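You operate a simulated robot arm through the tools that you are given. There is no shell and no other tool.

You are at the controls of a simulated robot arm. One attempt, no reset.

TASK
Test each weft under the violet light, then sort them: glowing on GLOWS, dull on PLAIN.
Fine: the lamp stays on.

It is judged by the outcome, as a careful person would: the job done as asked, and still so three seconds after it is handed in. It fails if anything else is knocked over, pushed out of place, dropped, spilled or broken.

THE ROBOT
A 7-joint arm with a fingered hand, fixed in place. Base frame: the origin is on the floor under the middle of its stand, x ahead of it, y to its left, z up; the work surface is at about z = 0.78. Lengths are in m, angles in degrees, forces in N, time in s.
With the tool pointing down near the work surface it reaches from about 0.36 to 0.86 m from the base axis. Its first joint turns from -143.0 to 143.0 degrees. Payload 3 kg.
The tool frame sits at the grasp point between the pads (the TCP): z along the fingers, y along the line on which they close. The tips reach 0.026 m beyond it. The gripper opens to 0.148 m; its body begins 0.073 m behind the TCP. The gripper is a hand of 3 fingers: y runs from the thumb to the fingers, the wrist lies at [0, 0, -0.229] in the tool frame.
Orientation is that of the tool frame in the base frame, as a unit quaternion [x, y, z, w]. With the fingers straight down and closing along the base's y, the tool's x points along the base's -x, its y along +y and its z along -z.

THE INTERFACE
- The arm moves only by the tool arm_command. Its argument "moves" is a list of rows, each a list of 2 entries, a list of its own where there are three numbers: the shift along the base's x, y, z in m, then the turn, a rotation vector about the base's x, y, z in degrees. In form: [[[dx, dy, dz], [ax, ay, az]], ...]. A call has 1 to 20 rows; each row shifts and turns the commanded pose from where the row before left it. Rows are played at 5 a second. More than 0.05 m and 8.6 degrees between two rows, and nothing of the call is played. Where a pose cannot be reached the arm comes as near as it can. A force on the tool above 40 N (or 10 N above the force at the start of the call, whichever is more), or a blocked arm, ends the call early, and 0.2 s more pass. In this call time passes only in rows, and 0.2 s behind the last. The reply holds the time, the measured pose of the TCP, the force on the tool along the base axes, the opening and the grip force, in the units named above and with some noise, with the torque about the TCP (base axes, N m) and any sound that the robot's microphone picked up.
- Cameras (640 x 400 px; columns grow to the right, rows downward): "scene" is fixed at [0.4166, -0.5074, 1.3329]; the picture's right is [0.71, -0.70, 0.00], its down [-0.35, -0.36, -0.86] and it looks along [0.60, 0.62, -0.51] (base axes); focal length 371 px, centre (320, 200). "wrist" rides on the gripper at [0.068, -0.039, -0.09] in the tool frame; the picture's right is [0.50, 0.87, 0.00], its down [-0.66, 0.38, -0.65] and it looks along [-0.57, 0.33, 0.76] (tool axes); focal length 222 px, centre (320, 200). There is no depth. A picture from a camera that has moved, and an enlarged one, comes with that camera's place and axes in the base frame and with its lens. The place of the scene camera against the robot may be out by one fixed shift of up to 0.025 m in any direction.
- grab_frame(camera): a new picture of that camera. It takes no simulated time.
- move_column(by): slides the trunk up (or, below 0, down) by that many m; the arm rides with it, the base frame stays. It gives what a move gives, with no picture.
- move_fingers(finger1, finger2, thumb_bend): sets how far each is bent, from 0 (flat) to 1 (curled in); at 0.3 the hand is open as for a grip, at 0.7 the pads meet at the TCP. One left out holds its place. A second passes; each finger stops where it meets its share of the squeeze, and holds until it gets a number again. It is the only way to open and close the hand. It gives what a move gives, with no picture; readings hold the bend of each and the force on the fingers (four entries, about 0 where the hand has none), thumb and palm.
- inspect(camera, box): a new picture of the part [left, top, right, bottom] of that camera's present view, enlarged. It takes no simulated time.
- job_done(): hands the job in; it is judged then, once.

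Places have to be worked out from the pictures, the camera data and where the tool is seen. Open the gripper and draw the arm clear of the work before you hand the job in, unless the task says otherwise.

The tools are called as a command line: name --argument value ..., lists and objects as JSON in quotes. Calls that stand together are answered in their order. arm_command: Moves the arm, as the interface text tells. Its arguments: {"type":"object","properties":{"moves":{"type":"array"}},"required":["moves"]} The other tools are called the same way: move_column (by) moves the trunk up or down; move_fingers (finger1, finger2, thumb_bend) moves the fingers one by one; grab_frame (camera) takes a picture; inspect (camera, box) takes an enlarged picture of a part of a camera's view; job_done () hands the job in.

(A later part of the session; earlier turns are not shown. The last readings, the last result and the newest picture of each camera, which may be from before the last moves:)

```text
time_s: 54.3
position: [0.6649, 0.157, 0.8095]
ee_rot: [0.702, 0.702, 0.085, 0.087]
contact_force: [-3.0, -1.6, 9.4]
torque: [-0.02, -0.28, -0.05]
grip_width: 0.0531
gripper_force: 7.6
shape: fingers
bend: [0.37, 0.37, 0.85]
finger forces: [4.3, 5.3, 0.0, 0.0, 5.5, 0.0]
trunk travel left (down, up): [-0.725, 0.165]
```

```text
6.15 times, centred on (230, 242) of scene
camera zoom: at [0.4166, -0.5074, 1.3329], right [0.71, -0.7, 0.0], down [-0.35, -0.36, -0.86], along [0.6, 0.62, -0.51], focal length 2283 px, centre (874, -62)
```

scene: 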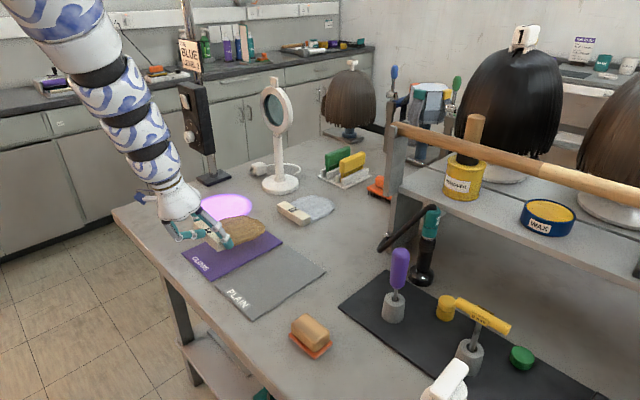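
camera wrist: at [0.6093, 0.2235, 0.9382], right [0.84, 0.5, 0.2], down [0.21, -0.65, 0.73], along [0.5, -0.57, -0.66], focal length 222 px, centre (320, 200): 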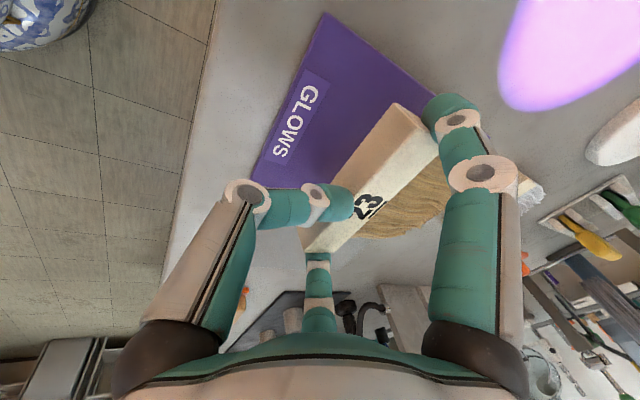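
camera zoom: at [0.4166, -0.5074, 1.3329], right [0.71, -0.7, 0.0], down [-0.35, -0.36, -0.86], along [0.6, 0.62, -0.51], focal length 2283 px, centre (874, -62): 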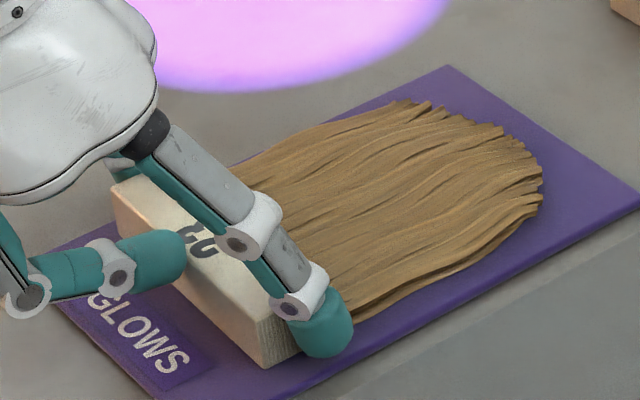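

It's seated on the mat (9 N up). I'll ease 1.5 mm, then open the fingers and back the thumb off slightly.

arm_command --moves '[[[0, 0, 0.0015], [0, 0, 0]], [[0, 0, 0], [0, 0, 0]]]'

move_fingers --finger1 0.36 --finger2 0.36 --thumb_bend 0.81

move_fingers --finger1 0.31 --finger2 0.31 --thumb_bend 0.785

inspect --camera "scene" --box '[180, 210, 280, 275]'

grab_frame --camera "wrist"

```text
time_s: 54.9
position: [0.6662, 0.1558, 0.8108]
ee_rot: [0.702, 0.702, 0.085, 0.086]
contact_force: [-0.3, 0.2, 1.4]
torque: [0.0, -0.01, -0.03]
grip_width: 0.0531
gripper_force: 7.1
shape: fingers
bend: [0.37, 0.37, 0.84]
finger forces: [4.7, 4.7, 0.0, 0.0, 3.9, 0.0]
trunk travel left (down, up): [-0.725, 0.165]
```

```text
time_s: 55.9
position: [0.6661, 0.1569, 0.8102]
ee_rot: [0.702, 0.702, 0.085, 0.086]
contact_force: [0.1, -0.8, 0.1]
torque: [-0.01, 0.02, 0.01]
grip_width: 0.0545
gripper_force: 0.5
shape: fingers
bend: [0.35, 0.35, 0.81]
finger forces: [0.7, 0.7, 0.0, 0.1, 0.0, 0.0]
trunk travel left (down, up): [-0.725, 0.165]
```

```text
time_s: 56.9
position: [0.6666, 0.1558, 0.8113]
ee_rot: [0.702, 0.702, 0.084, 0.086]
contact_force: [0.3, 0.2, -0.5]
torque: [-0.01, 0.01, -0.02]
grip_width: 0.0627
gripper_force: 0.0
shape: fingers
bend: [0.31, 0.31, 0.78]
finger forces: [0.0, 0.0, 0.0, 0.0, 0.0, 0.1]
trunk travel left (down, up): [-0.725, 0.165]
```

```text
6.15 times, centred on (230, 242) of scene
camera zoom: at [0.4166, -0.5074, 1.3329], right [0.71, -0.7, 0.0], down [-0.35, -0.36, -0.86], along [0.6, 0.62, -0.51], focal length 2283 px, centre (874, -62)
```

zoom: 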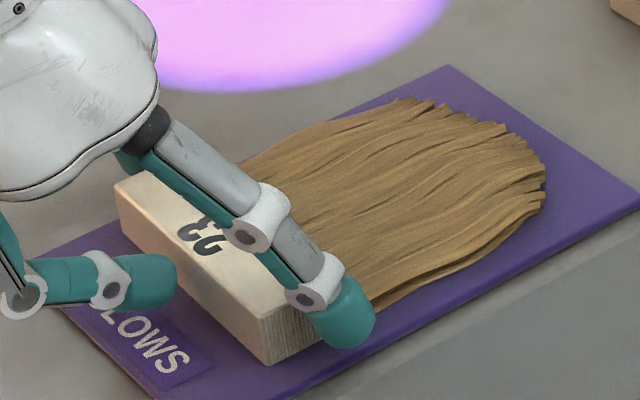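

```text
taken
camera wrist: at [0.6075, 0.2254, 0.887], right [0.84, 0.5, 0.21], down [0.21, -0.65, 0.73], along [0.5, -0.57, -0.66], focal length 222 px, centre (320, 200)
```

wrist: 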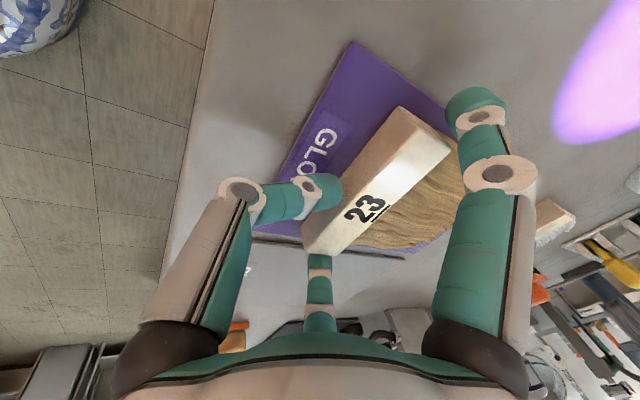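

Weft 23 is lying flat on GLOWS and released. I'll rise straight up clear of it.

arm_command --moves '[[[-0.001, 0, 0.006], [0, 0, 0]], [[0, 0, 0.012], [0, 0, 0]], [[0, 0, 0.018], [0, 0, 0]], [[0, 0, 0.02], [0, 0, 0]], [[0, 0, 0.02], [0, 0, 0]], [[0, 0, 0], [0, 0, 0]]]'

grab_frame --camera "scene"

grab_frame --camera "wrist"

```text
time_s: 58.3
position: [0.6757, 0.1636, 0.8811]
ee_rot: [0.702, 0.702, 0.084, 0.084]
contact_force: [0.4, 0.2, -0.9]
torque: [0.0, 0.04, 0.0]
grip_width: 0.0627
gripper_force: 0.0
shape: fingers
bend: [0.31, 0.31, 0.78]
finger forces: [0.1, 0.0, 0.1, 0.1, 0.0, 0.0]
out of reach, approached as far as the arm can: row 4, 5
trunk travel left (down, up): [-0.725, 0.165]
```

```text
taken
```

scene: 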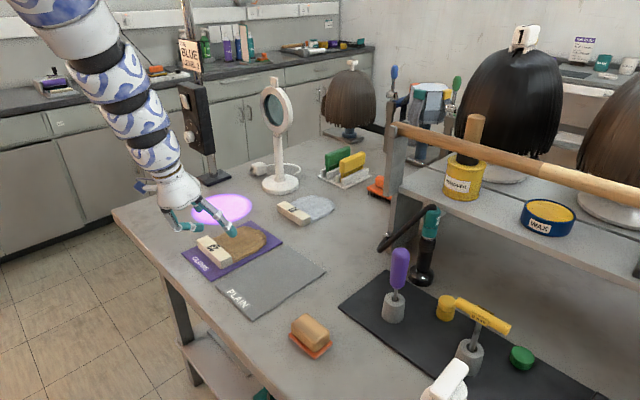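

```text
taken
camera wrist: at [0.617, 0.2318, 0.9571], right [0.84, 0.5, 0.2], down [0.21, -0.65, 0.73], along [0.5, -0.57, -0.66], focal length 222 px, centre (320, 200)
```

wrist: 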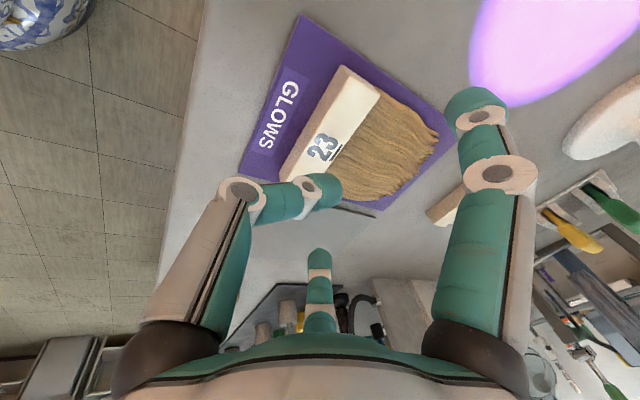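

Weft 23 is neatly on GLOWS. Now I'll head back out toward weft 21: out in x first, then up, before lowering the trunk again.

arm_command --moves '[[[0.015, 0, 0.002], [0, 0, 0]], [[0.02, -0.001, 0.003], [0, 0, 0]], [[0.02, -0.001, 0.005], [0, 0, 0]], [[0.02, -0.001, 0.005], [0, 0, 0]], [[0.02, -0.001, 0.005], [0, 0, 0]], [[0.02, -0.001, 0.005], [0, 0, 0]], [[0.02, -0.001, 0.005], [0, 0, 0]], [[0.02, -0.001, 0.01], [0, 0, 0]], [[0.015, -0.001, 0.01], [0, 0, 0]], [[0.015, 0, 0.02], [0, 0, 0]], [[0.01, 0, 0.02], [0, 0, 0]], [[0.005, 0, 0.03], [0, 0, 0]], [[0, 0, 0.03], [0, 0, 0]], [[0, 0, 0.03], [0, 0, 0]], [[0, 0, 0], [0, 0, 0]]]'

grab_frame --camera "scene"

```text
time_s: 61.5
position: [0.877, 0.1566, 1.0595]
ee_rot: [0.702, 0.702, 0.085, 0.085]
contact_force: [-0.1, 0.0, 0.9]
torque: [-0.01, 0.03, -0.05]
grip_width: 0.0627
gripper_force: 0.0
shape: fingers
bend: [0.31, 0.31, 0.78]
finger forces: [0.0, 0.0, 0.0, 0.0, 0.0, 0.0]
trunk travel left (down, up): [-0.725, 0.165]
```

```text
taken
```

scene: 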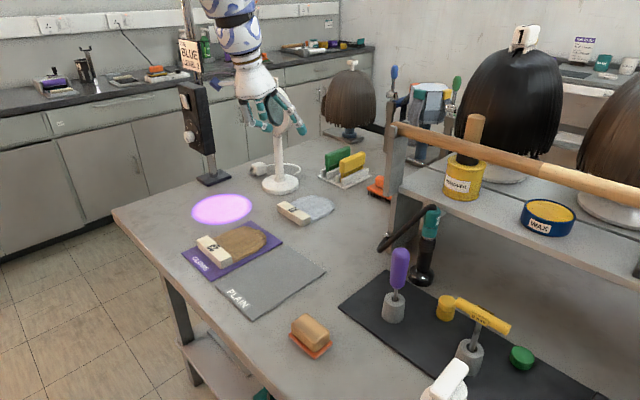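

Clear and reachable. Lower the trunk 0.17 to bring the hand just above weft 21 and look.

move_column --by -0.17

grab_frame --camera "wrist"

inspect --camera "wrist" --box '[280, 100, 480, 260]'

grab_frame --camera "scene"

```text
time_s: 63.4
position: [0.8772, 0.1571, 0.8892]
ee_rot: [0.702, 0.702, 0.086, 0.085]
contact_force: [-0.6, 0.4, -0.4]
torque: [0.0, 0.01, 0.01]
grip_width: 0.0629
gripper_force: 0.1
shape: fingers
bend: [0.31, 0.31, 0.78]
finger forces: [0.1, 0.1, 0.1, 0.0, 0.0, 0.1]
trunk travel left (down, up): [-0.555, 0.335]
```

```text
taken
camera wrist: at [0.8179, 0.2253, 0.9651], right [0.84, 0.5, 0.21], down [0.21, -0.65, 0.73], along [0.5, -0.57, -0.66], focal length 222 px, centre (320, 200)
```

wrist: 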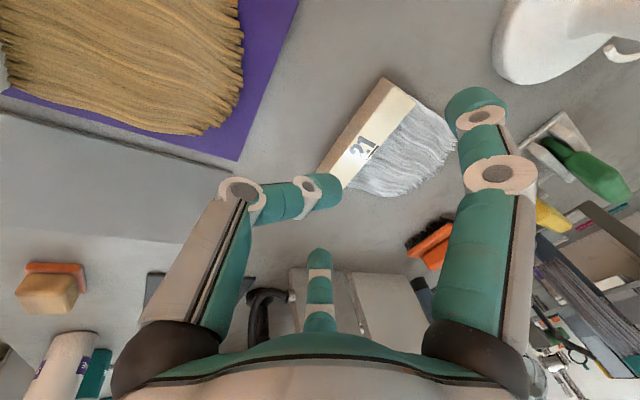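

```text
2.50 times, centred on (380, 180) of wrist
camera zoom: at [0.8179, 0.2253, 0.9651], right [0.84, 0.5, 0.21], down [0.21, -0.65, 0.73], along [0.5, -0.57, -0.66], focal length 555 px, centre (170, 250)
```

zoom: 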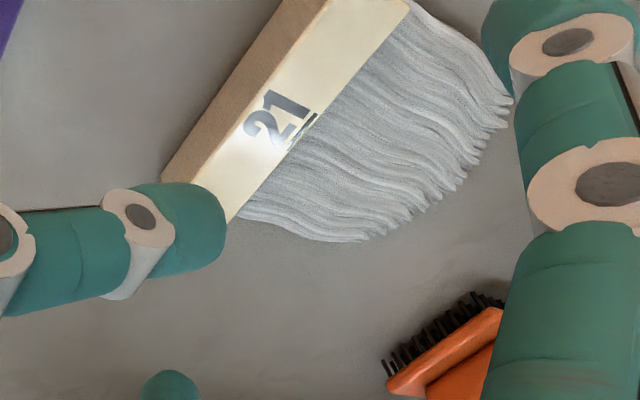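

```text
taken
```

scene: 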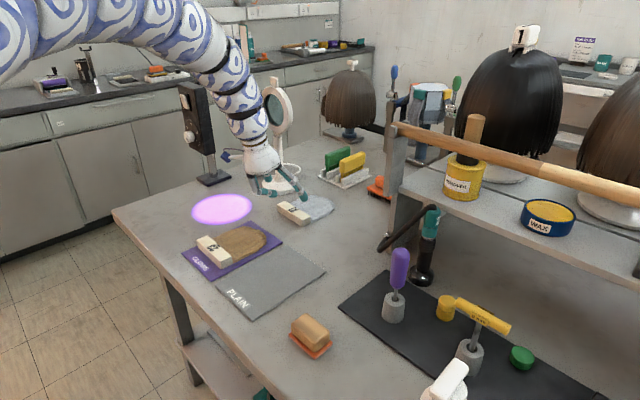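

I need weft 21's block corners, so I'll zoom on its +y end.

inspect --camera "wrist" --box '[310, 60, 470, 200]'

```text
2.86 times, centred on (390, 130) of wrist
camera zoom: at [0.8179, 0.2253, 0.9651], right [0.84, 0.5, 0.21], down [0.21, -0.65, 0.73], along [0.5, -0.57, -0.66], focal length 635 px, centre (120, 400)
```

zoom: 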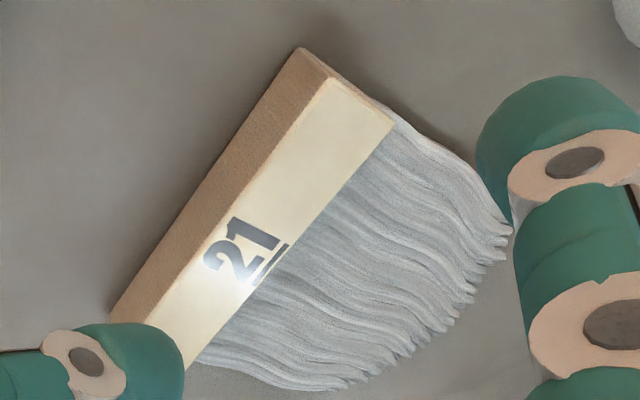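

Weft 21's block spans about x 0.932–0.960, y 0.106–0.214. Target TCP is (0.913, 0.159), so I'll move over it at this height.

arm_command --moves '[[[0.012, 0.001, 0], [0, 0, 0]], [[0.012, 0.001, 0], [0, 0, 0]], [[0.011, 0, 0], [0, 0, 0]], [[0, 0, 0], [0, 0, 0]]]'

grab_frame --camera "wrist"

inspect --camera "scene" --box '[230, 130, 390, 250]'

```text
time_s: 64.4
position: [0.9117, 0.1599, 0.8868]
ee_rot: [0.701, 0.702, 0.085, 0.086]
contact_force: [-0.4, 0.1, -0.2]
torque: [0.0, 0.0, 0.01]
grip_width: 0.0628
gripper_force: 0.0
shape: fingers
bend: [0.31, 0.31, 0.78]
finger forces: [0.0, 0.0, 0.0, 0.0, 0.0, 0.1]
trunk travel left (down, up): [-0.555, 0.335]
```

```text
taken
camera wrist: at [0.8528, 0.2282, 0.9638], right [0.84, 0.5, 0.21], down [0.21, -0.65, 0.73], along [0.5, -0.57, -0.66], focal length 222 px, centre (320, 200)
```

wrist: 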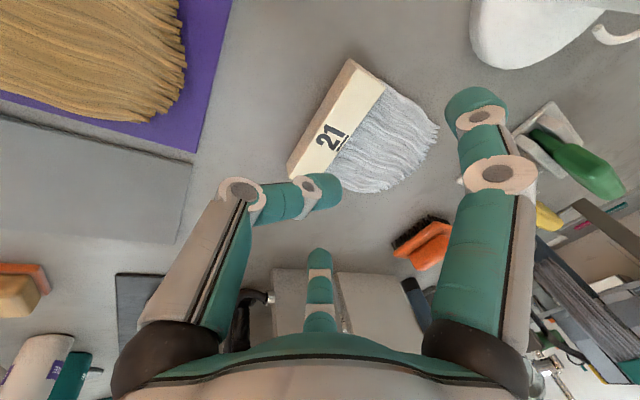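

```text
3.33 times, centred on (310, 190) of scene
camera zoom: at [0.4166, -0.5074, 1.3329], right [0.71, -0.7, 0.0], down [-0.35, -0.36, -0.86], along [0.6, 0.62, -0.51], focal length 1236 px, centre (353, 233)
```

zoom: 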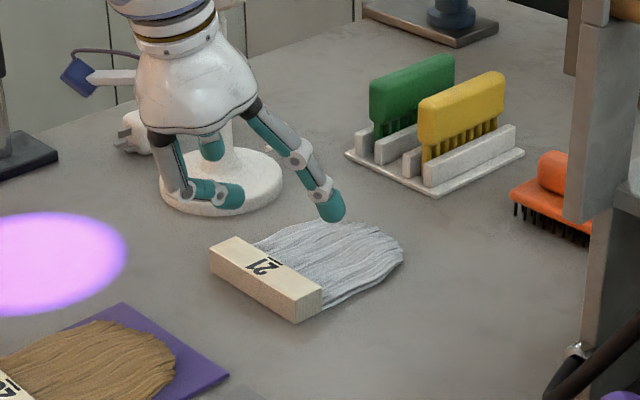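

Mirror base (~(1.025, 0.315)) is well clear. One more zoom to confirm the alignment before descending.

inspect --camera "wrist" --box '[270, 50, 430, 210]'

```text
2.50 times, centred on (350, 130) of wrist
camera zoom: at [0.8528, 0.2282, 0.9638], right [0.84, 0.5, 0.21], down [0.21, -0.65, 0.73], along [0.5, -0.57, -0.66], focal length 555 px, centre (245, 375)
```

zoom: 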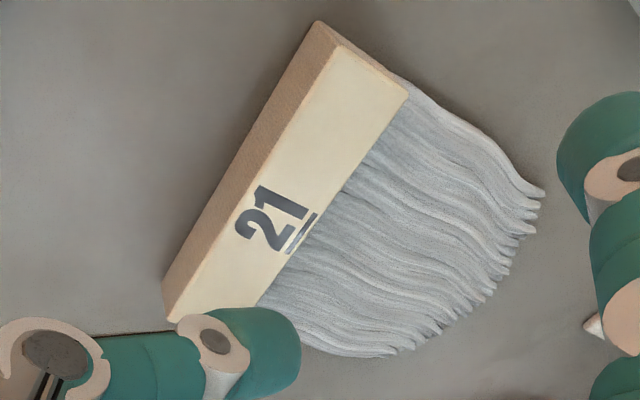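

Alignment confirmed (block centre ≈ (0.946, 0.160)). I'll descend most of the way, adding 2 mm in x.

arm_command --moves '[[[0.001, 0, -0.012], [0, 0, 0]], [[0.001, 0, -0.013], [0, 0, 0]], [[0, 0, -0.013], [0, 0, 0]], [[0, 0, -0.013], [0, 0, 0]], [[0, 0, -0.013], [0, 0, 0]], [[0, 0, 0], [0, 0, 0]]]'

inspect --camera "wrist" --box '[260, 80, 540, 280]'

inspect --camera "scene" --box '[260, 170, 350, 235]'

```text
time_s: 65.8
position: [0.9135, 0.1586, 0.8251]
ee_rot: [0.702, 0.702, 0.085, 0.086]
contact_force: [0.2, 0.2, -0.4]
torque: [-0.04, 0.0, 0.0]
grip_width: 0.0627
gripper_force: 0.0
shape: fingers
bend: [0.31, 0.31, 0.78]
finger forces: [0.1, 0.0, 0.0, 0.1, 0.0, 0.0]
trunk travel left (down, up): [-0.555, 0.335]
```

```text
2.00 times, centred on (400, 180) of wrist
camera zoom: at [0.8551, 0.2274, 0.9009], right [0.84, 0.5, 0.21], down [0.21, -0.65, 0.73], along [0.5, -0.57, -0.66], focal length 444 px, centre (160, 240)
```

zoom: 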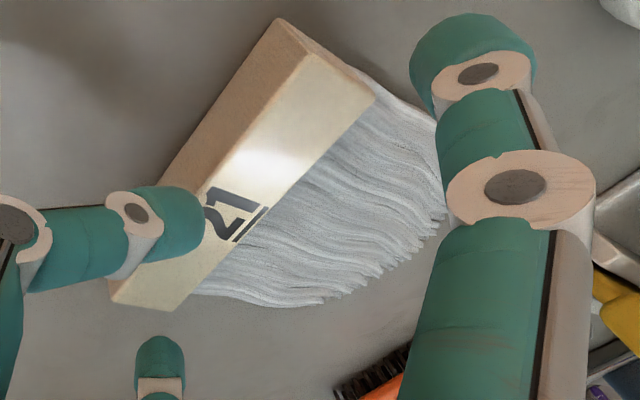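

```text
6.15 times, centred on (305, 202) of scene
camera zoom: at [0.4166, -0.5074, 1.3329], right [0.71, -0.7, 0.0], down [-0.35, -0.36, -0.86], along [0.6, 0.62, -0.51], focal length 2283 px, centre (412, 185)
```

zoom: 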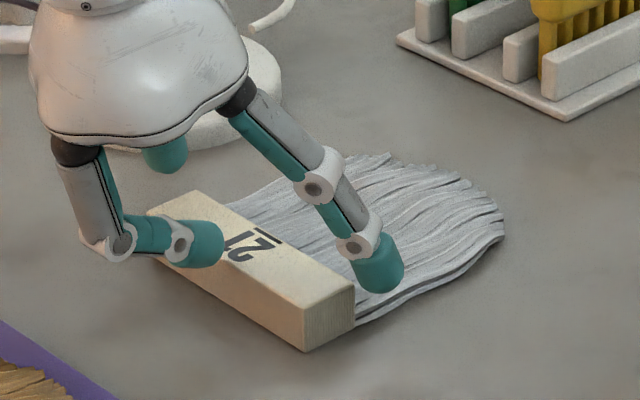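

All clear so far. I'll ease down to z≈0.806, the same grasp height as before.

arm_command --moves '[[[0, 0, -0.005], [0, 0, 0]], [[0, 0, -0.005], [0, 0, 0]], [[0, 0, -0.005], [0, 0, 0]], [[0, 0, -0.003], [0, 0, 0]], [[0, 0, 0], [0, 0, 0]]]'

inspect --camera "wrist" --box '[260, 80, 540, 280]'

inspect --camera "scene" --box '[260, 170, 350, 235]'

```text
time_s: 67.0
position: [0.9128, 0.1576, 0.8053]
ee_rot: [0.702, 0.702, 0.086, 0.085]
contact_force: [-0.5, 0.7, -0.6]
torque: [0.02, 0.01, -0.02]
grip_width: 0.0628
gripper_force: 0.1
shape: fingers
bend: [0.31, 0.31, 0.78]
finger forces: [0.1, 0.0, 0.1, 0.0, 0.0, 0.0]
trunk travel left (down, up): [-0.555, 0.335]
```

```text
2.00 times, centred on (400, 180) of wrist
camera zoom: at [0.8548, 0.227, 0.8831], right [0.84, 0.5, 0.21], down [0.21, -0.65, 0.73], along [0.5, -0.57, -0.66], focal length 444 px, centre (160, 240)
```

zoom: 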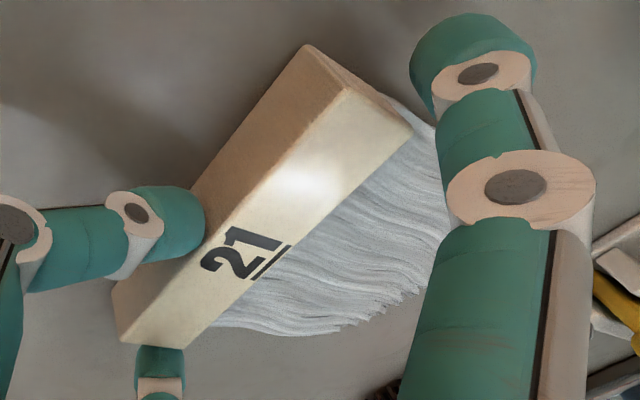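

```text
6.15 times, centred on (305, 202) of scene
camera zoom: at [0.4166, -0.5074, 1.3329], right [0.71, -0.7, 0.0], down [-0.35, -0.36, -0.86], along [0.6, 0.62, -0.51], focal length 2283 px, centre (412, 185)
```

zoom: 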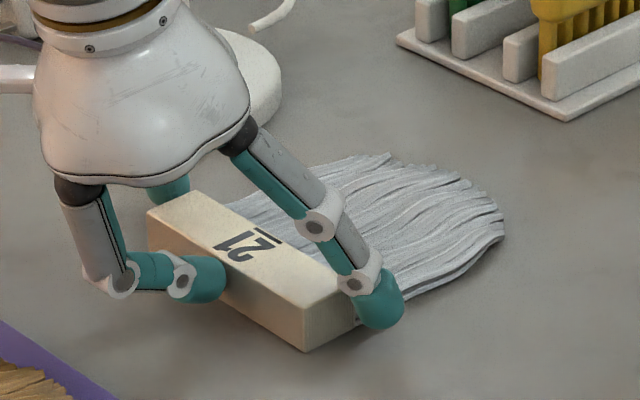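

The view matches the earlier successful grasp almost exactly. I'll close the fingers onto the ends.

move_fingers --finger1 0.365 --finger2 0.365 --thumb_bend 0.79

move_fingers --thumb_bend 0.82

inspect --camera "wrist" --box '[260, 80, 540, 280]'

inspect --camera "scene" --box '[260, 170, 350, 235]'

```text
time_s: 68.0
position: [0.9146, 0.1584, 0.8064]
ee_rot: [0.702, 0.702, 0.086, 0.086]
contact_force: [0.5, -1.1, 0.1]
torque: [0.03, 0.02, -0.01]
grip_width: 0.0554
gripper_force: 1.0
shape: fingers
bend: [0.35, 0.35, 0.79]
finger forces: [0.4, 0.5, 0.0, 0.1, 0.2, 0.2]
trunk travel left (down, up): [-0.555, 0.335]
```

```text
time_s: 69.0
position: [0.9137, 0.1581, 0.8058]
ee_rot: [0.702, 0.702, 0.086, 0.086]
contact_force: [-0.5, -0.4, -0.5]
torque: [0.01, -0.03, 0.0]
grip_width: 0.0549
gripper_force: 0.8
shape: fingers
bend: [0.35, 0.35, 0.81]
finger forces: [0.6, 0.6, 0.1, 0.1, 0.7, 0.0]
trunk travel left (down, up): [-0.555, 0.335]
```

```text
2.00 times, centred on (400, 180) of wrist
camera zoom: at [0.8549, 0.2269, 0.8832], right [0.84, 0.5, 0.21], down [0.21, -0.65, 0.73], along [0.5, -0.57, -0.66], focal length 444 px, centre (160, 240)
```

zoom: 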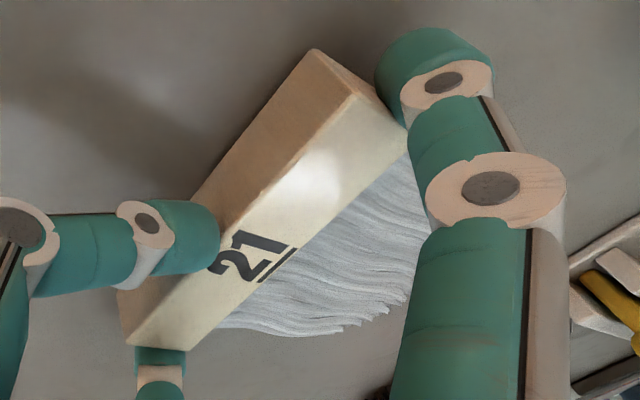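

```text
6.15 times, centred on (305, 202) of scene
camera zoom: at [0.4166, -0.5074, 1.3329], right [0.71, -0.7, 0.0], down [-0.35, -0.36, -0.86], along [0.6, 0.62, -0.51], focal length 2283 px, centre (412, 185)
```

zoom: 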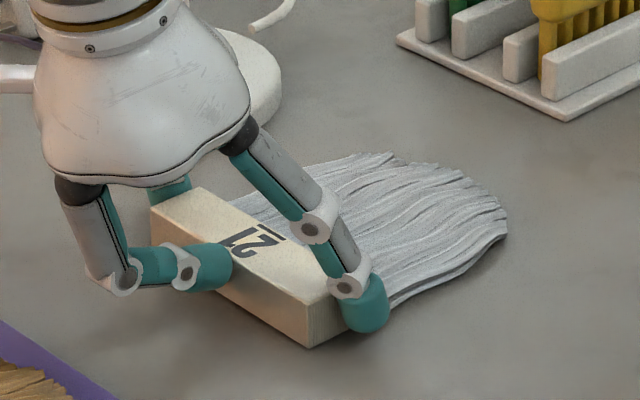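

Same readings as the first grasp (0.6 / 0.6 / 0.7 N). I'll firm up to the proven squeeze and do a test lift.

move_fingers --finger1 0.42 --finger2 0.42 --thumb_bend 0.84

arm_command --moves '[[[0, 0, 0.003], [0, 0, 0]], [[0, 0, 0.003], [0, 0, 0]], [[0, 0, 0.004], [0, 0, 0]], [[0, 0, 0], [0, 0, 0]]]'

inspect --camera "scene" --box '[260, 170, 350, 235]'

```text
time_s: 70.0
position: [0.9132, 0.1573, 0.8063]
ee_rot: [0.701, 0.702, 0.084, 0.086]
contact_force: [0.9, -0.3, 0.6]
torque: [0.01, -0.1, 0.0]
grip_width: 0.053
gripper_force: 6.3
shape: fingers
bend: [0.36, 0.36, 0.83]
finger forces: [4.8, 4.7, 0.0, 0.1, 3.2, 0.0]
trunk travel left (down, up): [-0.555, 0.335]
```

```text
time_s: 71.0
position: [0.914, 0.1589, 0.8175]
ee_rot: [0.701, 0.703, 0.085, 0.086]
contact_force: [0.2, 0.4, -0.5]
torque: [-0.03, 0.03, 0.0]
grip_width: 0.0532
gripper_force: 6.8
shape: fingers
bend: [0.36, 0.36, 0.83]
finger forces: [5.0, 4.9, 0.0, 0.0, 4.4, 0.0]
trunk travel left (down, up): [-0.555, 0.335]
```

```text
6.15 times, centred on (305, 202) of scene
camera zoom: at [0.4166, -0.5074, 1.3329], right [0.71, -0.7, 0.0], down [-0.35, -0.36, -0.86], along [0.6, 0.62, -0.51], focal length 2283 px, centre (412, 185)
```

zoom: 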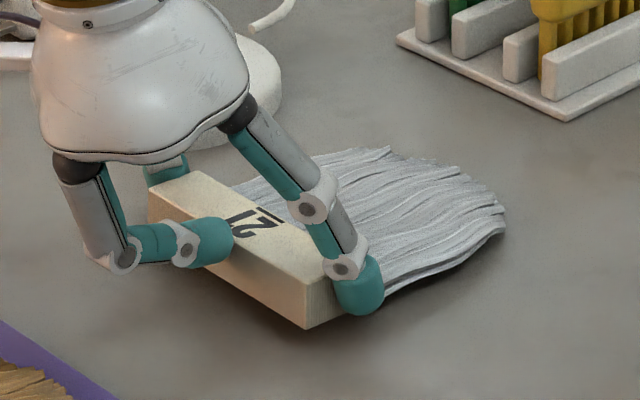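

Weft 21 is lifted with the same firm grip. I'll raise the trunk back up first, then travel in and across to the light with the arm at a comfortable posture.

move_column --by 0.17

arm_command --moves '[[[-0.01, 0, -0.005], [0, 0, 0]], [[-0.015, 0, -0.015], [0, 0, 0]], [[-0.02, 0, -0.015], [0, 0, 0]], [[-0.02, 0, -0.015], [0, 0, 0]], [[-0.02, 0, -0.015], [0, 0, 0]], [[-0.015, 0.005, -0.015], [0, 0, 0]], [[-0.01, 0.01, -0.01], [0, 0, 0]], [[0, 0, 0], [0, 0, 0]]]'

grab_frame --camera "scene"

```text
time_s: 72.9
position: [0.9136, 0.1594, 0.9857]
ee_rot: [0.702, 0.701, 0.086, 0.087]
contact_force: [-0.7, -0.3, 1.1]
torque: [0.0, 0.03, -0.03]
grip_width: 0.0531
gripper_force: 6.9
shape: fingers
bend: [0.36, 0.36, 0.83]
finger forces: [5.0, 4.9, 0.0, 0.1, 4.4, 0.0]
trunk travel left (down, up): [-0.725, 0.165]
```

```text
time_s: 74.7
position: [0.8034, 0.1731, 0.8949]
ee_rot: [0.701, 0.702, 0.086, 0.085]
contact_force: [0.4, 0.5, -0.1]
torque: [0.01, 0.03, 0.0]
grip_width: 0.0532
gripper_force: 7.1
shape: fingers
bend: [0.36, 0.36, 0.83]
finger forces: [5.0, 4.9, 0.0, 0.1, 4.2, 0.0]
trunk travel left (down, up): [-0.725, 0.165]
```

```text
taken
```

scene: 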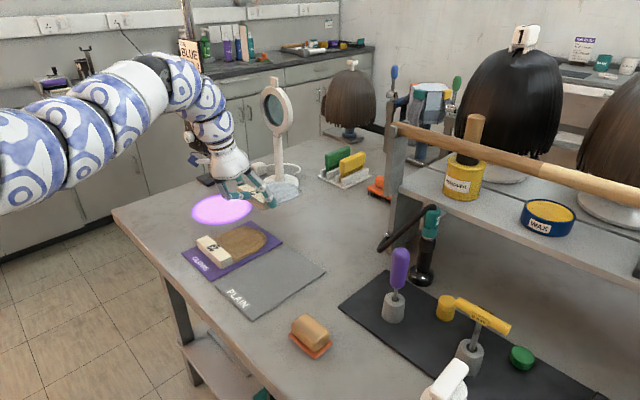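

The arm's elbow has swung out differently this time and looks close to the lamp stand. I'll check that closely before moving further.

inspect --camera "scene" --box '[100, 20, 300, 200]'

grab_frame --camera "wrist"

```text
2.22 times, centred on (200, 110) of scene
camera zoom: at [0.4166, -0.5074, 1.3329], right [0.71, -0.7, 0.0], down [-0.35, -0.36, -0.86], along [0.6, 0.62, -0.51], focal length 824 px, centre (587, 400)
```

zoom: 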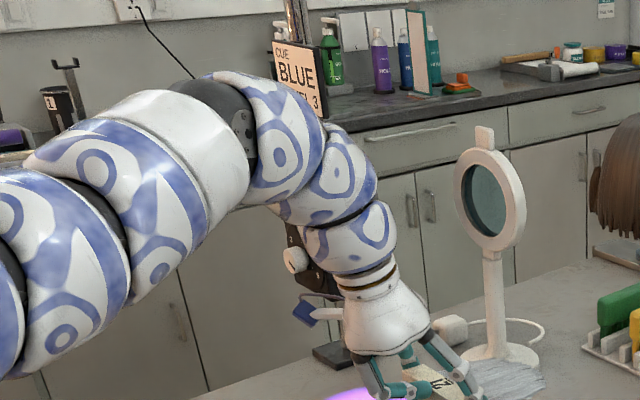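

```text
taken
camera wrist: at [0.745, 0.2425, 0.9726], right [0.84, 0.5, 0.21], down [0.21, -0.65, 0.73], along [0.5, -0.57, -0.66], focal length 222 px, centre (320, 200)
```

wrist: 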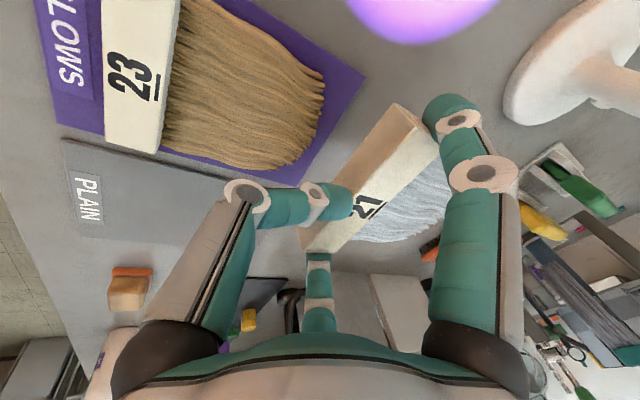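

That is just the forearm running horizontally at z≈1.15, well short of the lamp stand (x≈0.92, y≈0.51). I'll continue to above the light pool in moderate steps.

arm_command --moves '[[[-0.01, 0.012, -0.002], [0, 0, 0]], [[-0.014, 0.018, -0.003], [0, 0, 0]], [[-0.014, 0.02, -0.003], [0, 0, 0]], [[-0.014, 0.02, -0.003], [0, 0, 0]], [[0, 0, 0], [0, 0, 0]]]'

grab_frame --camera "scene"

```text
time_s: 75.9
position: [0.7516, 0.2429, 0.8852]
ee_rot: [0.702, 0.702, 0.085, 0.086]
contact_force: [-0.1, 0.4, -0.9]
torque: [-0.01, 0.05, -0.02]
grip_width: 0.053
gripper_force: 6.8
shape: fingers
bend: [0.36, 0.36, 0.83]
finger forces: [5.0, 4.8, 0.1, 0.0, 4.2, 0.0]
trunk travel left (down, up): [-0.725, 0.165]
```

```text
taken
```

scene: 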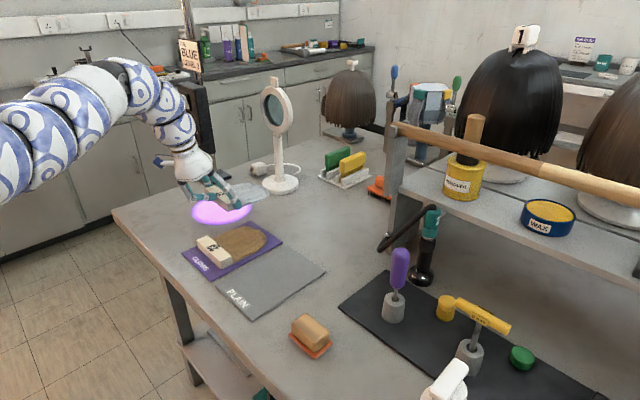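

All clear. I'll finish the approach and lower weft 21 into the pool.

arm_command --moves '[[[-0.007, 0.018, -0.003], [0, 0, 0]], [[-0.007, 0.02, -0.003], [0, 0, 0]], [[-0.007, 0.02, -0.003], [0, 0, 0]], [[-0.006, 0.018, -0.003], [0, 0, 0]], [[-0.003, 0.01, -0.003], [0, 0, 0]], [[0, 0, -0.01], [0, 0, 0]], [[0, 0, -0.012], [0, 0, 0]], [[0, 0, -0.012], [0, 0, 0]], [[0, 0, -0.012], [0, 0, 0]], [[0, 0, -0.008], [0, 0, 0]], [[0, 0, 0], [0, 0, 0]]]'

inspect --camera "scene" --box '[130, 130, 290, 250]'

grab_frame --camera "wrist"

```text
time_s: 78.3
position: [0.7202, 0.3293, 0.8171]
ee_rot: [0.702, 0.702, 0.084, 0.085]
contact_force: [0.4, 0.2, -1.1]
torque: [-0.02, 0.0, -0.02]
grip_width: 0.0532
gripper_force: 7.0
shape: fingers
bend: [0.37, 0.37, 0.83]
finger forces: [4.9, 4.8, 0.0, 0.1, 3.7, 0.0]
trunk travel left (down, up): [-0.725, 0.165]
```

```text
3.33 times, centred on (210, 190) of scene
camera zoom: at [0.4166, -0.5074, 1.3329], right [0.71, -0.7, 0.0], down [-0.35, -0.36, -0.86], along [0.6, 0.62, -0.51], focal length 1236 px, centre (687, 233)
```

zoom: 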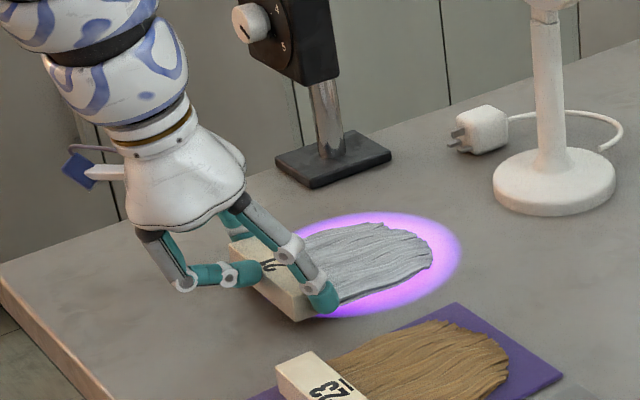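

```text
taken
camera wrist: at [0.6622, 0.3979, 0.893], right [0.84, 0.5, 0.21], down [0.21, -0.65, 0.73], along [0.5, -0.57, -0.66], focal length 222 px, centre (320, 200)
```

wrist: 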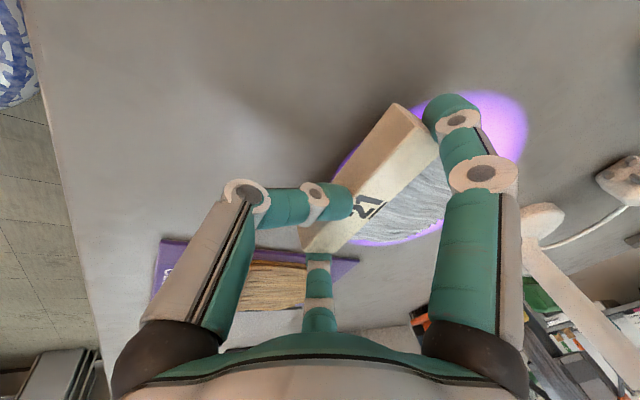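

Weft 21 shows no white glow in the same spot. I'll lower to the same height used for 23 and zoom in to be sure.

arm_command --moves '[[[0, 0, -0.004], [0, 0, 0]], [[0, 0, 0], [0, 0, 0]], [[0, 0, 0], [0, 0, 0]], [[0, 0, 0], [0, 0, 0]], [[0, 0, 0], [0, 0, 0]], [[0, 0, 0], [0, 0, 0]]]'

inspect --camera "scene" --box '[180, 170, 260, 220]'

inspect --camera "wrist" --box '[330, 120, 530, 260]'

```text
time_s: 79.7
position: [0.7208, 0.3306, 0.813]
ee_rot: [0.702, 0.702, 0.086, 0.086]
contact_force: [-0.3, 0.4, -0.6]
torque: [-0.03, -0.03, -0.02]
grip_width: 0.0529
gripper_force: 6.0
shape: fingers
bend: [0.37, 0.37, 0.83]
finger forces: [4.8, 4.8, 0.0, 0.0, 3.3, 0.1]
trunk travel left (down, up): [-0.725, 0.165]
```

```text
8.00 times, centred on (220, 195) of scene
camera zoom: at [0.4166, -0.5074, 1.3329], right [0.71, -0.7, 0.0], down [-0.35, -0.36, -0.86], along [0.6, 0.62, -0.51], focal length 2968 px, centre (1120, 240)
```

zoom: 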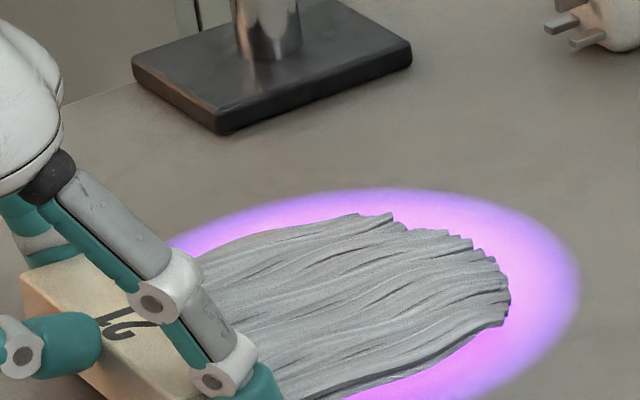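

```text
2.86 times, centred on (430, 190) of wrist
camera zoom: at [0.6618, 0.3985, 0.8897], right [0.84, 0.5, 0.21], down [0.21, -0.65, 0.73], along [0.5, -0.57, -0.66], focal length 635 px, centre (6, 229)
```

zoom: 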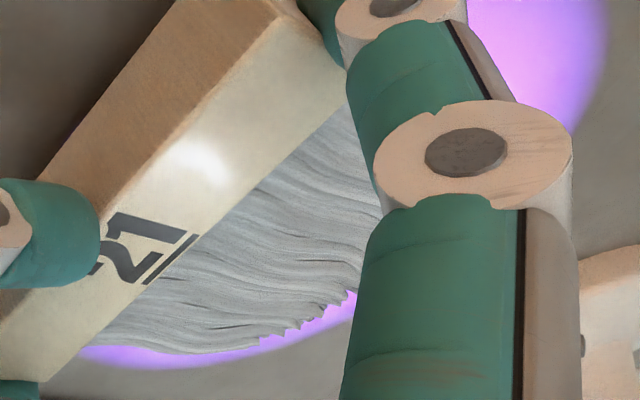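

Confirmed: weft 21 stays dull, so it goes on PLAIN. I'll raise the trunk for clearance and workspace, then travel over to the PLAIN mat well above weft 23.

move_column --by 0.12

arm_command --moves '[[[0, 0, -0.01], [0, 0, 0]], [[0, -0.01, -0.015], [0, 0, 0]], [[-0.002, -0.018, -0.01], [0, 0, 0]], [[-0.004, -0.02, -0.005], [0, 0, 0]], [[-0.004, -0.02, 0], [0, 0, 0]], [[-0.004, -0.02, 0], [0, 0, 0]], [[-0.004, -0.02, 0], [0, 0, 0]], [[0, 0, 0], [0, 0, 0]]]'

grab_frame --camera "scene"

```text
time_s: 81.2
position: [0.7206, 0.3297, 0.9327]
ee_rot: [0.702, 0.702, 0.086, 0.086]
contact_force: [1.0, 0.3, -0.8]
torque: [-0.01, 0.03, 0.0]
grip_width: 0.0532
gripper_force: 7.4
shape: fingers
bend: [0.37, 0.37, 0.83]
finger forces: [5.0, 4.8, 0.0, 0.1, 4.0, 0.0]
trunk travel left (down, up): [-0.845, 0.045]
```

```text
time_s: 83.0
position: [0.7049, 0.2222, 0.9048]
ee_rot: [0.702, 0.702, 0.084, 0.086]
contact_force: [-0.8, -0.2, -0.1]
torque: [0.01, 0.03, 0.02]
grip_width: 0.0533
gripper_force: 6.9
shape: fingers
bend: [0.37, 0.37, 0.84]
finger forces: [5.0, 4.8, 0.0, 0.1, 3.8, 0.1]
out of reach, approached as far as the arm can: row 1
trunk travel left (down, up): [-0.845, 0.045]
```

```text
taken
```

scene: 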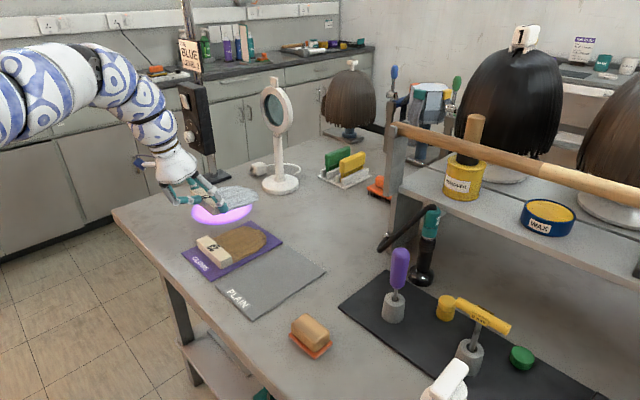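

I'm moving along fine (z≈0.905, clear of 23). Continue toward PLAIN.

arm_command --moves '[[[-0.003, -0.02, -0.002], [0, 0, 0]], [[-0.003, -0.02, -0.002], [0, 0, 0]], [[-0.003, -0.02, -0.002], [0, 0, 0]], [[-0.003, -0.02, -0.002], [0, 0, 0]], [[-0.003, -0.02, -0.002], [0, 0, 0]], [[0, 0, 0], [0, 0, 0]]]'

grab_frame --camera "scene"

```text
time_s: 84.4
position: [0.6888, 0.122, 0.8928]
ee_rot: [0.702, 0.702, 0.084, 0.086]
contact_force: [0.3, -1.2, -0.1]
torque: [-0.01, 0.06, -0.02]
grip_width: 0.0528
gripper_force: 7.3
shape: fingers
bend: [0.37, 0.37, 0.84]
finger forces: [5.0, 4.8, 0.1, 0.0, 3.7, 0.0]
trunk travel left (down, up): [-0.845, 0.045]
```

```text
taken
```

scene: 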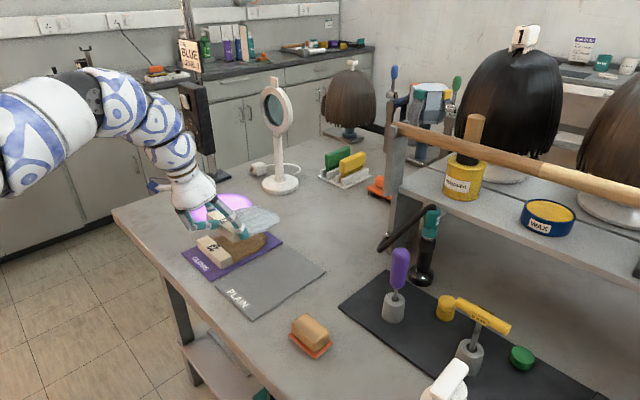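

Reachable and clear above weft 23. Next, the last part to above PLAIN at about (0.667, 0.005).

arm_command --moves '[[[-0.003, -0.02, -0.002], [0, 0, 0]], [[-0.004, -0.02, -0.002], [0, 0, 0]], [[-0.004, -0.02, -0.002], [0, 0, 0]], [[-0.004, -0.02, -0.002], [0, 0, 0]], [[-0.004, -0.02, -0.002], [0, 0, 0]], [[-0.003, -0.016, -0.002], [0, 0, 0]], [[0, 0, 0], [0, 0, 0]]]'

grab_frame --camera "scene"

grab_frame --camera "wrist"

```text
time_s: 86.0
position: [0.6657, 0.0053, 0.8808]
ee_rot: [0.702, 0.702, 0.084, 0.085]
contact_force: [1.0, 0.0, 0.2]
torque: [0.02, 0.02, -0.04]
grip_width: 0.0528
gripper_force: 7.4
shape: fingers
bend: [0.37, 0.37, 0.84]
finger forces: [5.0, 4.8, 0.0, 0.0, 3.6, 0.0]
trunk travel left (down, up): [-0.845, 0.045]
```

```text
taken
```

scene: 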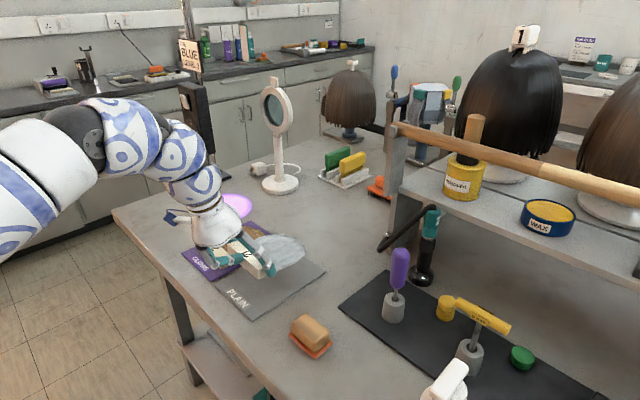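

```text
taken
camera wrist: at [0.6078, 0.074, 0.9578], right [0.84, 0.5, 0.21], down [0.21, -0.65, 0.73], along [0.5, -0.57, -0.66], focal length 222 px, centre (320, 200)
```

wrist: 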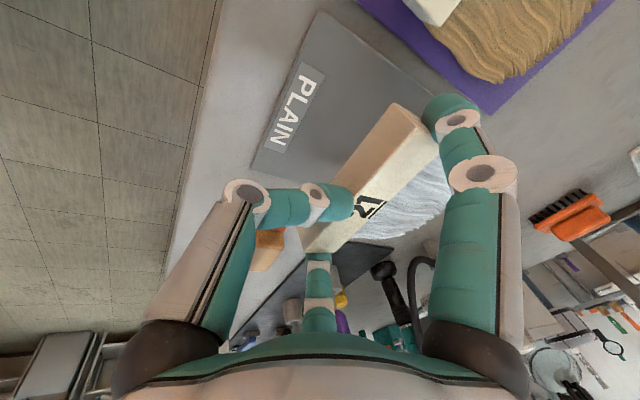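

PLAIN spans x 0.652–0.85, y −0.063–0.074; the weft is centred over it and the sponge is clear of the fingers. Lower most of the way.

arm_command --moves '[[[0, 0, -0.01], [0, 0, 0]], [[0, 0, -0.013], [0, 0, 0]], [[0, 0, -0.013], [0, 0, 0]], [[0, 0, -0.013], [0, 0, 0]], [[0, 0, -0.008], [0, 0, 0]], [[0, 0, -0.005], [0, 0, 0]], [[0, 0, 0], [0, 0, 0]]]'

inspect --camera "scene" --box '[180, 215, 340, 325]'

grab_frame --camera "wrist"

```text
time_s: 87.6
position: [0.6657, 0.0061, 0.8197]
ee_rot: [0.701, 0.702, 0.086, 0.085]
contact_force: [-0.6, -0.2, 0.7]
torque: [0.03, -0.06, 0.02]
grip_width: 0.0533
gripper_force: 6.1
shape: fingers
bend: [0.37, 0.37, 0.83]
finger forces: [4.9, 4.8, 0.0, 0.0, 2.7, 0.0]
trunk travel left (down, up): [-0.845, 0.045]
```

```text
3.64 times, centred on (260, 270) of scene
camera zoom: at [0.4166, -0.5074, 1.3329], right [0.71, -0.7, 0.0], down [-0.35, -0.36, -0.86], along [0.6, 0.62, -0.51], focal length 1349 px, centre (538, -54)
```

zoom: 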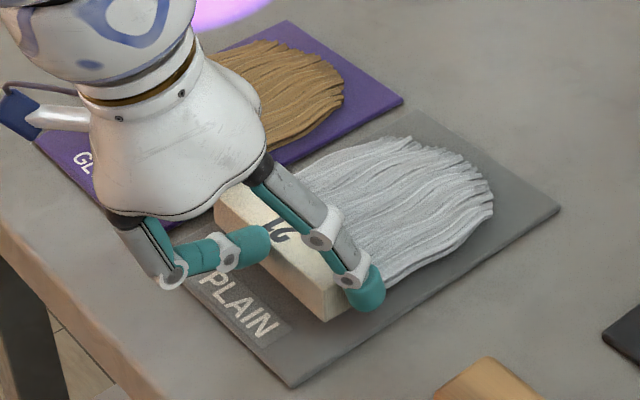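

```text
taken
camera wrist: at [0.6074, 0.0745, 0.8964], right [0.84, 0.5, 0.21], down [0.21, -0.65, 0.73], along [0.5, -0.57, -0.66], focal length 222 px, centre (320, 200)
```

wrist: 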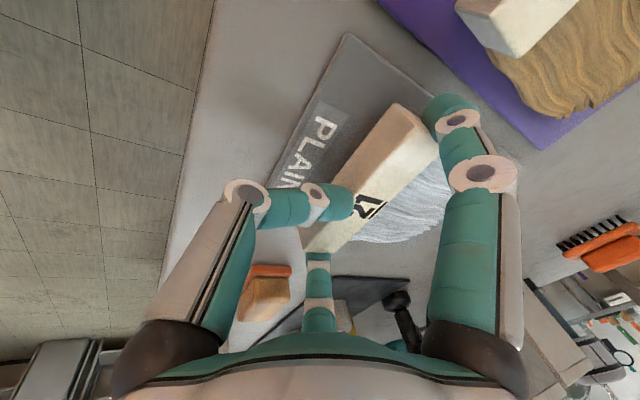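

Hair is touching the mat as before. I'll lower the last ~8.5 mm to the seating height found earlier (≈0.811).

arm_command --moves '[[[0, 0, -0.003], [0, 0, 0]], [[0, 0, -0.003], [0, 0, 0]], [[0, 0, -0.0025], [0, 0, 0]], [[0, 0, 0], [0, 0, 0]]]'

inspect --camera "scene" --box '[200, 235, 300, 300]'

```text
time_s: 88.6
position: [0.6663, 0.0069, 0.8118]
ee_rot: [0.701, 0.702, 0.086, 0.086]
contact_force: [0.1, 0.5, 3.4]
torque: [-0.02, -0.2, 0.02]
grip_width: 0.0532
gripper_force: 6.4
shape: fingers
bend: [0.37, 0.37, 0.83]
finger forces: [5.0, 4.8, 0.0, 0.0, 2.9, 0.0]
trunk travel left (down, up): [-0.845, 0.045]
```

```text
6.15 times, centred on (250, 268) of scene
camera zoom: at [0.4166, -0.5074, 1.3329], right [0.71, -0.7, 0.0], down [-0.35, -0.36, -0.86], along [0.6, 0.62, -0.51], focal length 2283 px, centre (751, -215)
```

zoom: 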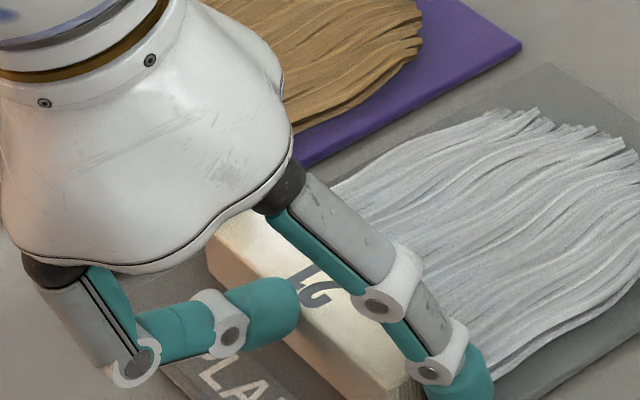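

It's in light contact (3.4 N). I'll go down 1 mm more, then release in two stages as before.

arm_command --moves '[[[0, 0, -0.001], [0, 0, 0]], [[0, 0, 0], [0, 0, 0]]]'

move_fingers --finger1 0.36 --finger2 0.36 --thumb_bend 0.81

move_fingers --finger1 0.31 --finger2 0.31 --thumb_bend 0.785

inspect --camera "scene" --box '[180, 215, 340, 325]'

grab_frame --camera "wrist"

```text
time_s: 89.2
position: [0.6659, 0.0052, 0.8124]
ee_rot: [0.702, 0.702, 0.085, 0.086]
contact_force: [-0.3, 0.3, 8.0]
torque: [-0.01, -0.25, 0.02]
grip_width: 0.053
gripper_force: 6.5
shape: fingers
bend: [0.37, 0.37, 0.84]
finger forces: [5.1, 4.8, 0.0, 0.1, 3.5, 0.0]
trunk travel left (down, up): [-0.845, 0.045]
```

```text
time_s: 90.2
position: [0.6664, 0.0063, 0.8098]
ee_rot: [0.702, 0.702, 0.086, 0.086]
contact_force: [-0.4, -0.7, -0.1]
torque: [-0.01, 0.0, -0.02]
grip_width: 0.0547
gripper_force: 0.5
shape: fingers
bend: [0.35, 0.36, 0.81]
finger forces: [0.7, 0.7, 0.0, 0.1, 0.0, 0.0]
trunk travel left (down, up): [-0.845, 0.045]
```

```text
time_s: 91.2
position: [0.6663, 0.0051, 0.8098]
ee_rot: [0.702, 0.702, 0.085, 0.085]
contact_force: [0.7, 0.6, -0.5]
torque: [-0.02, -0.04, -0.01]
grip_width: 0.0628
gripper_force: 0.0
shape: fingers
bend: [0.31, 0.31, 0.78]
finger forces: [0.1, 0.0, 0.0, 0.0, 0.1, 0.0]
trunk travel left (down, up): [-0.845, 0.045]
```

```text
3.64 times, centred on (260, 270) of scene
camera zoom: at [0.4166, -0.5074, 1.3329], right [0.71, -0.7, 0.0], down [-0.35, -0.36, -0.86], along [0.6, 0.62, -0.51], focal length 1349 px, centre (538, -54)
```

zoom: 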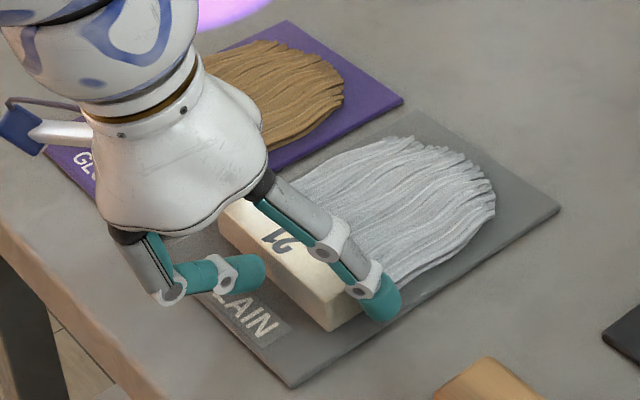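

```text
taken
camera wrist: at [0.6069, 0.0744, 0.8869], right [0.84, 0.5, 0.21], down [0.21, -0.65, 0.73], along [0.5, -0.57, -0.66], focal length 222 px, centre (320, 200)
```

wrist: 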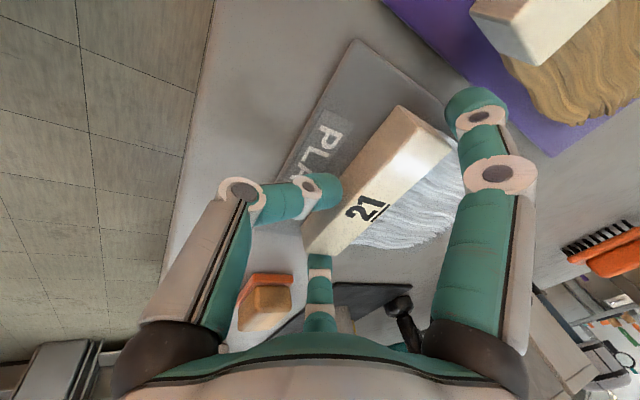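

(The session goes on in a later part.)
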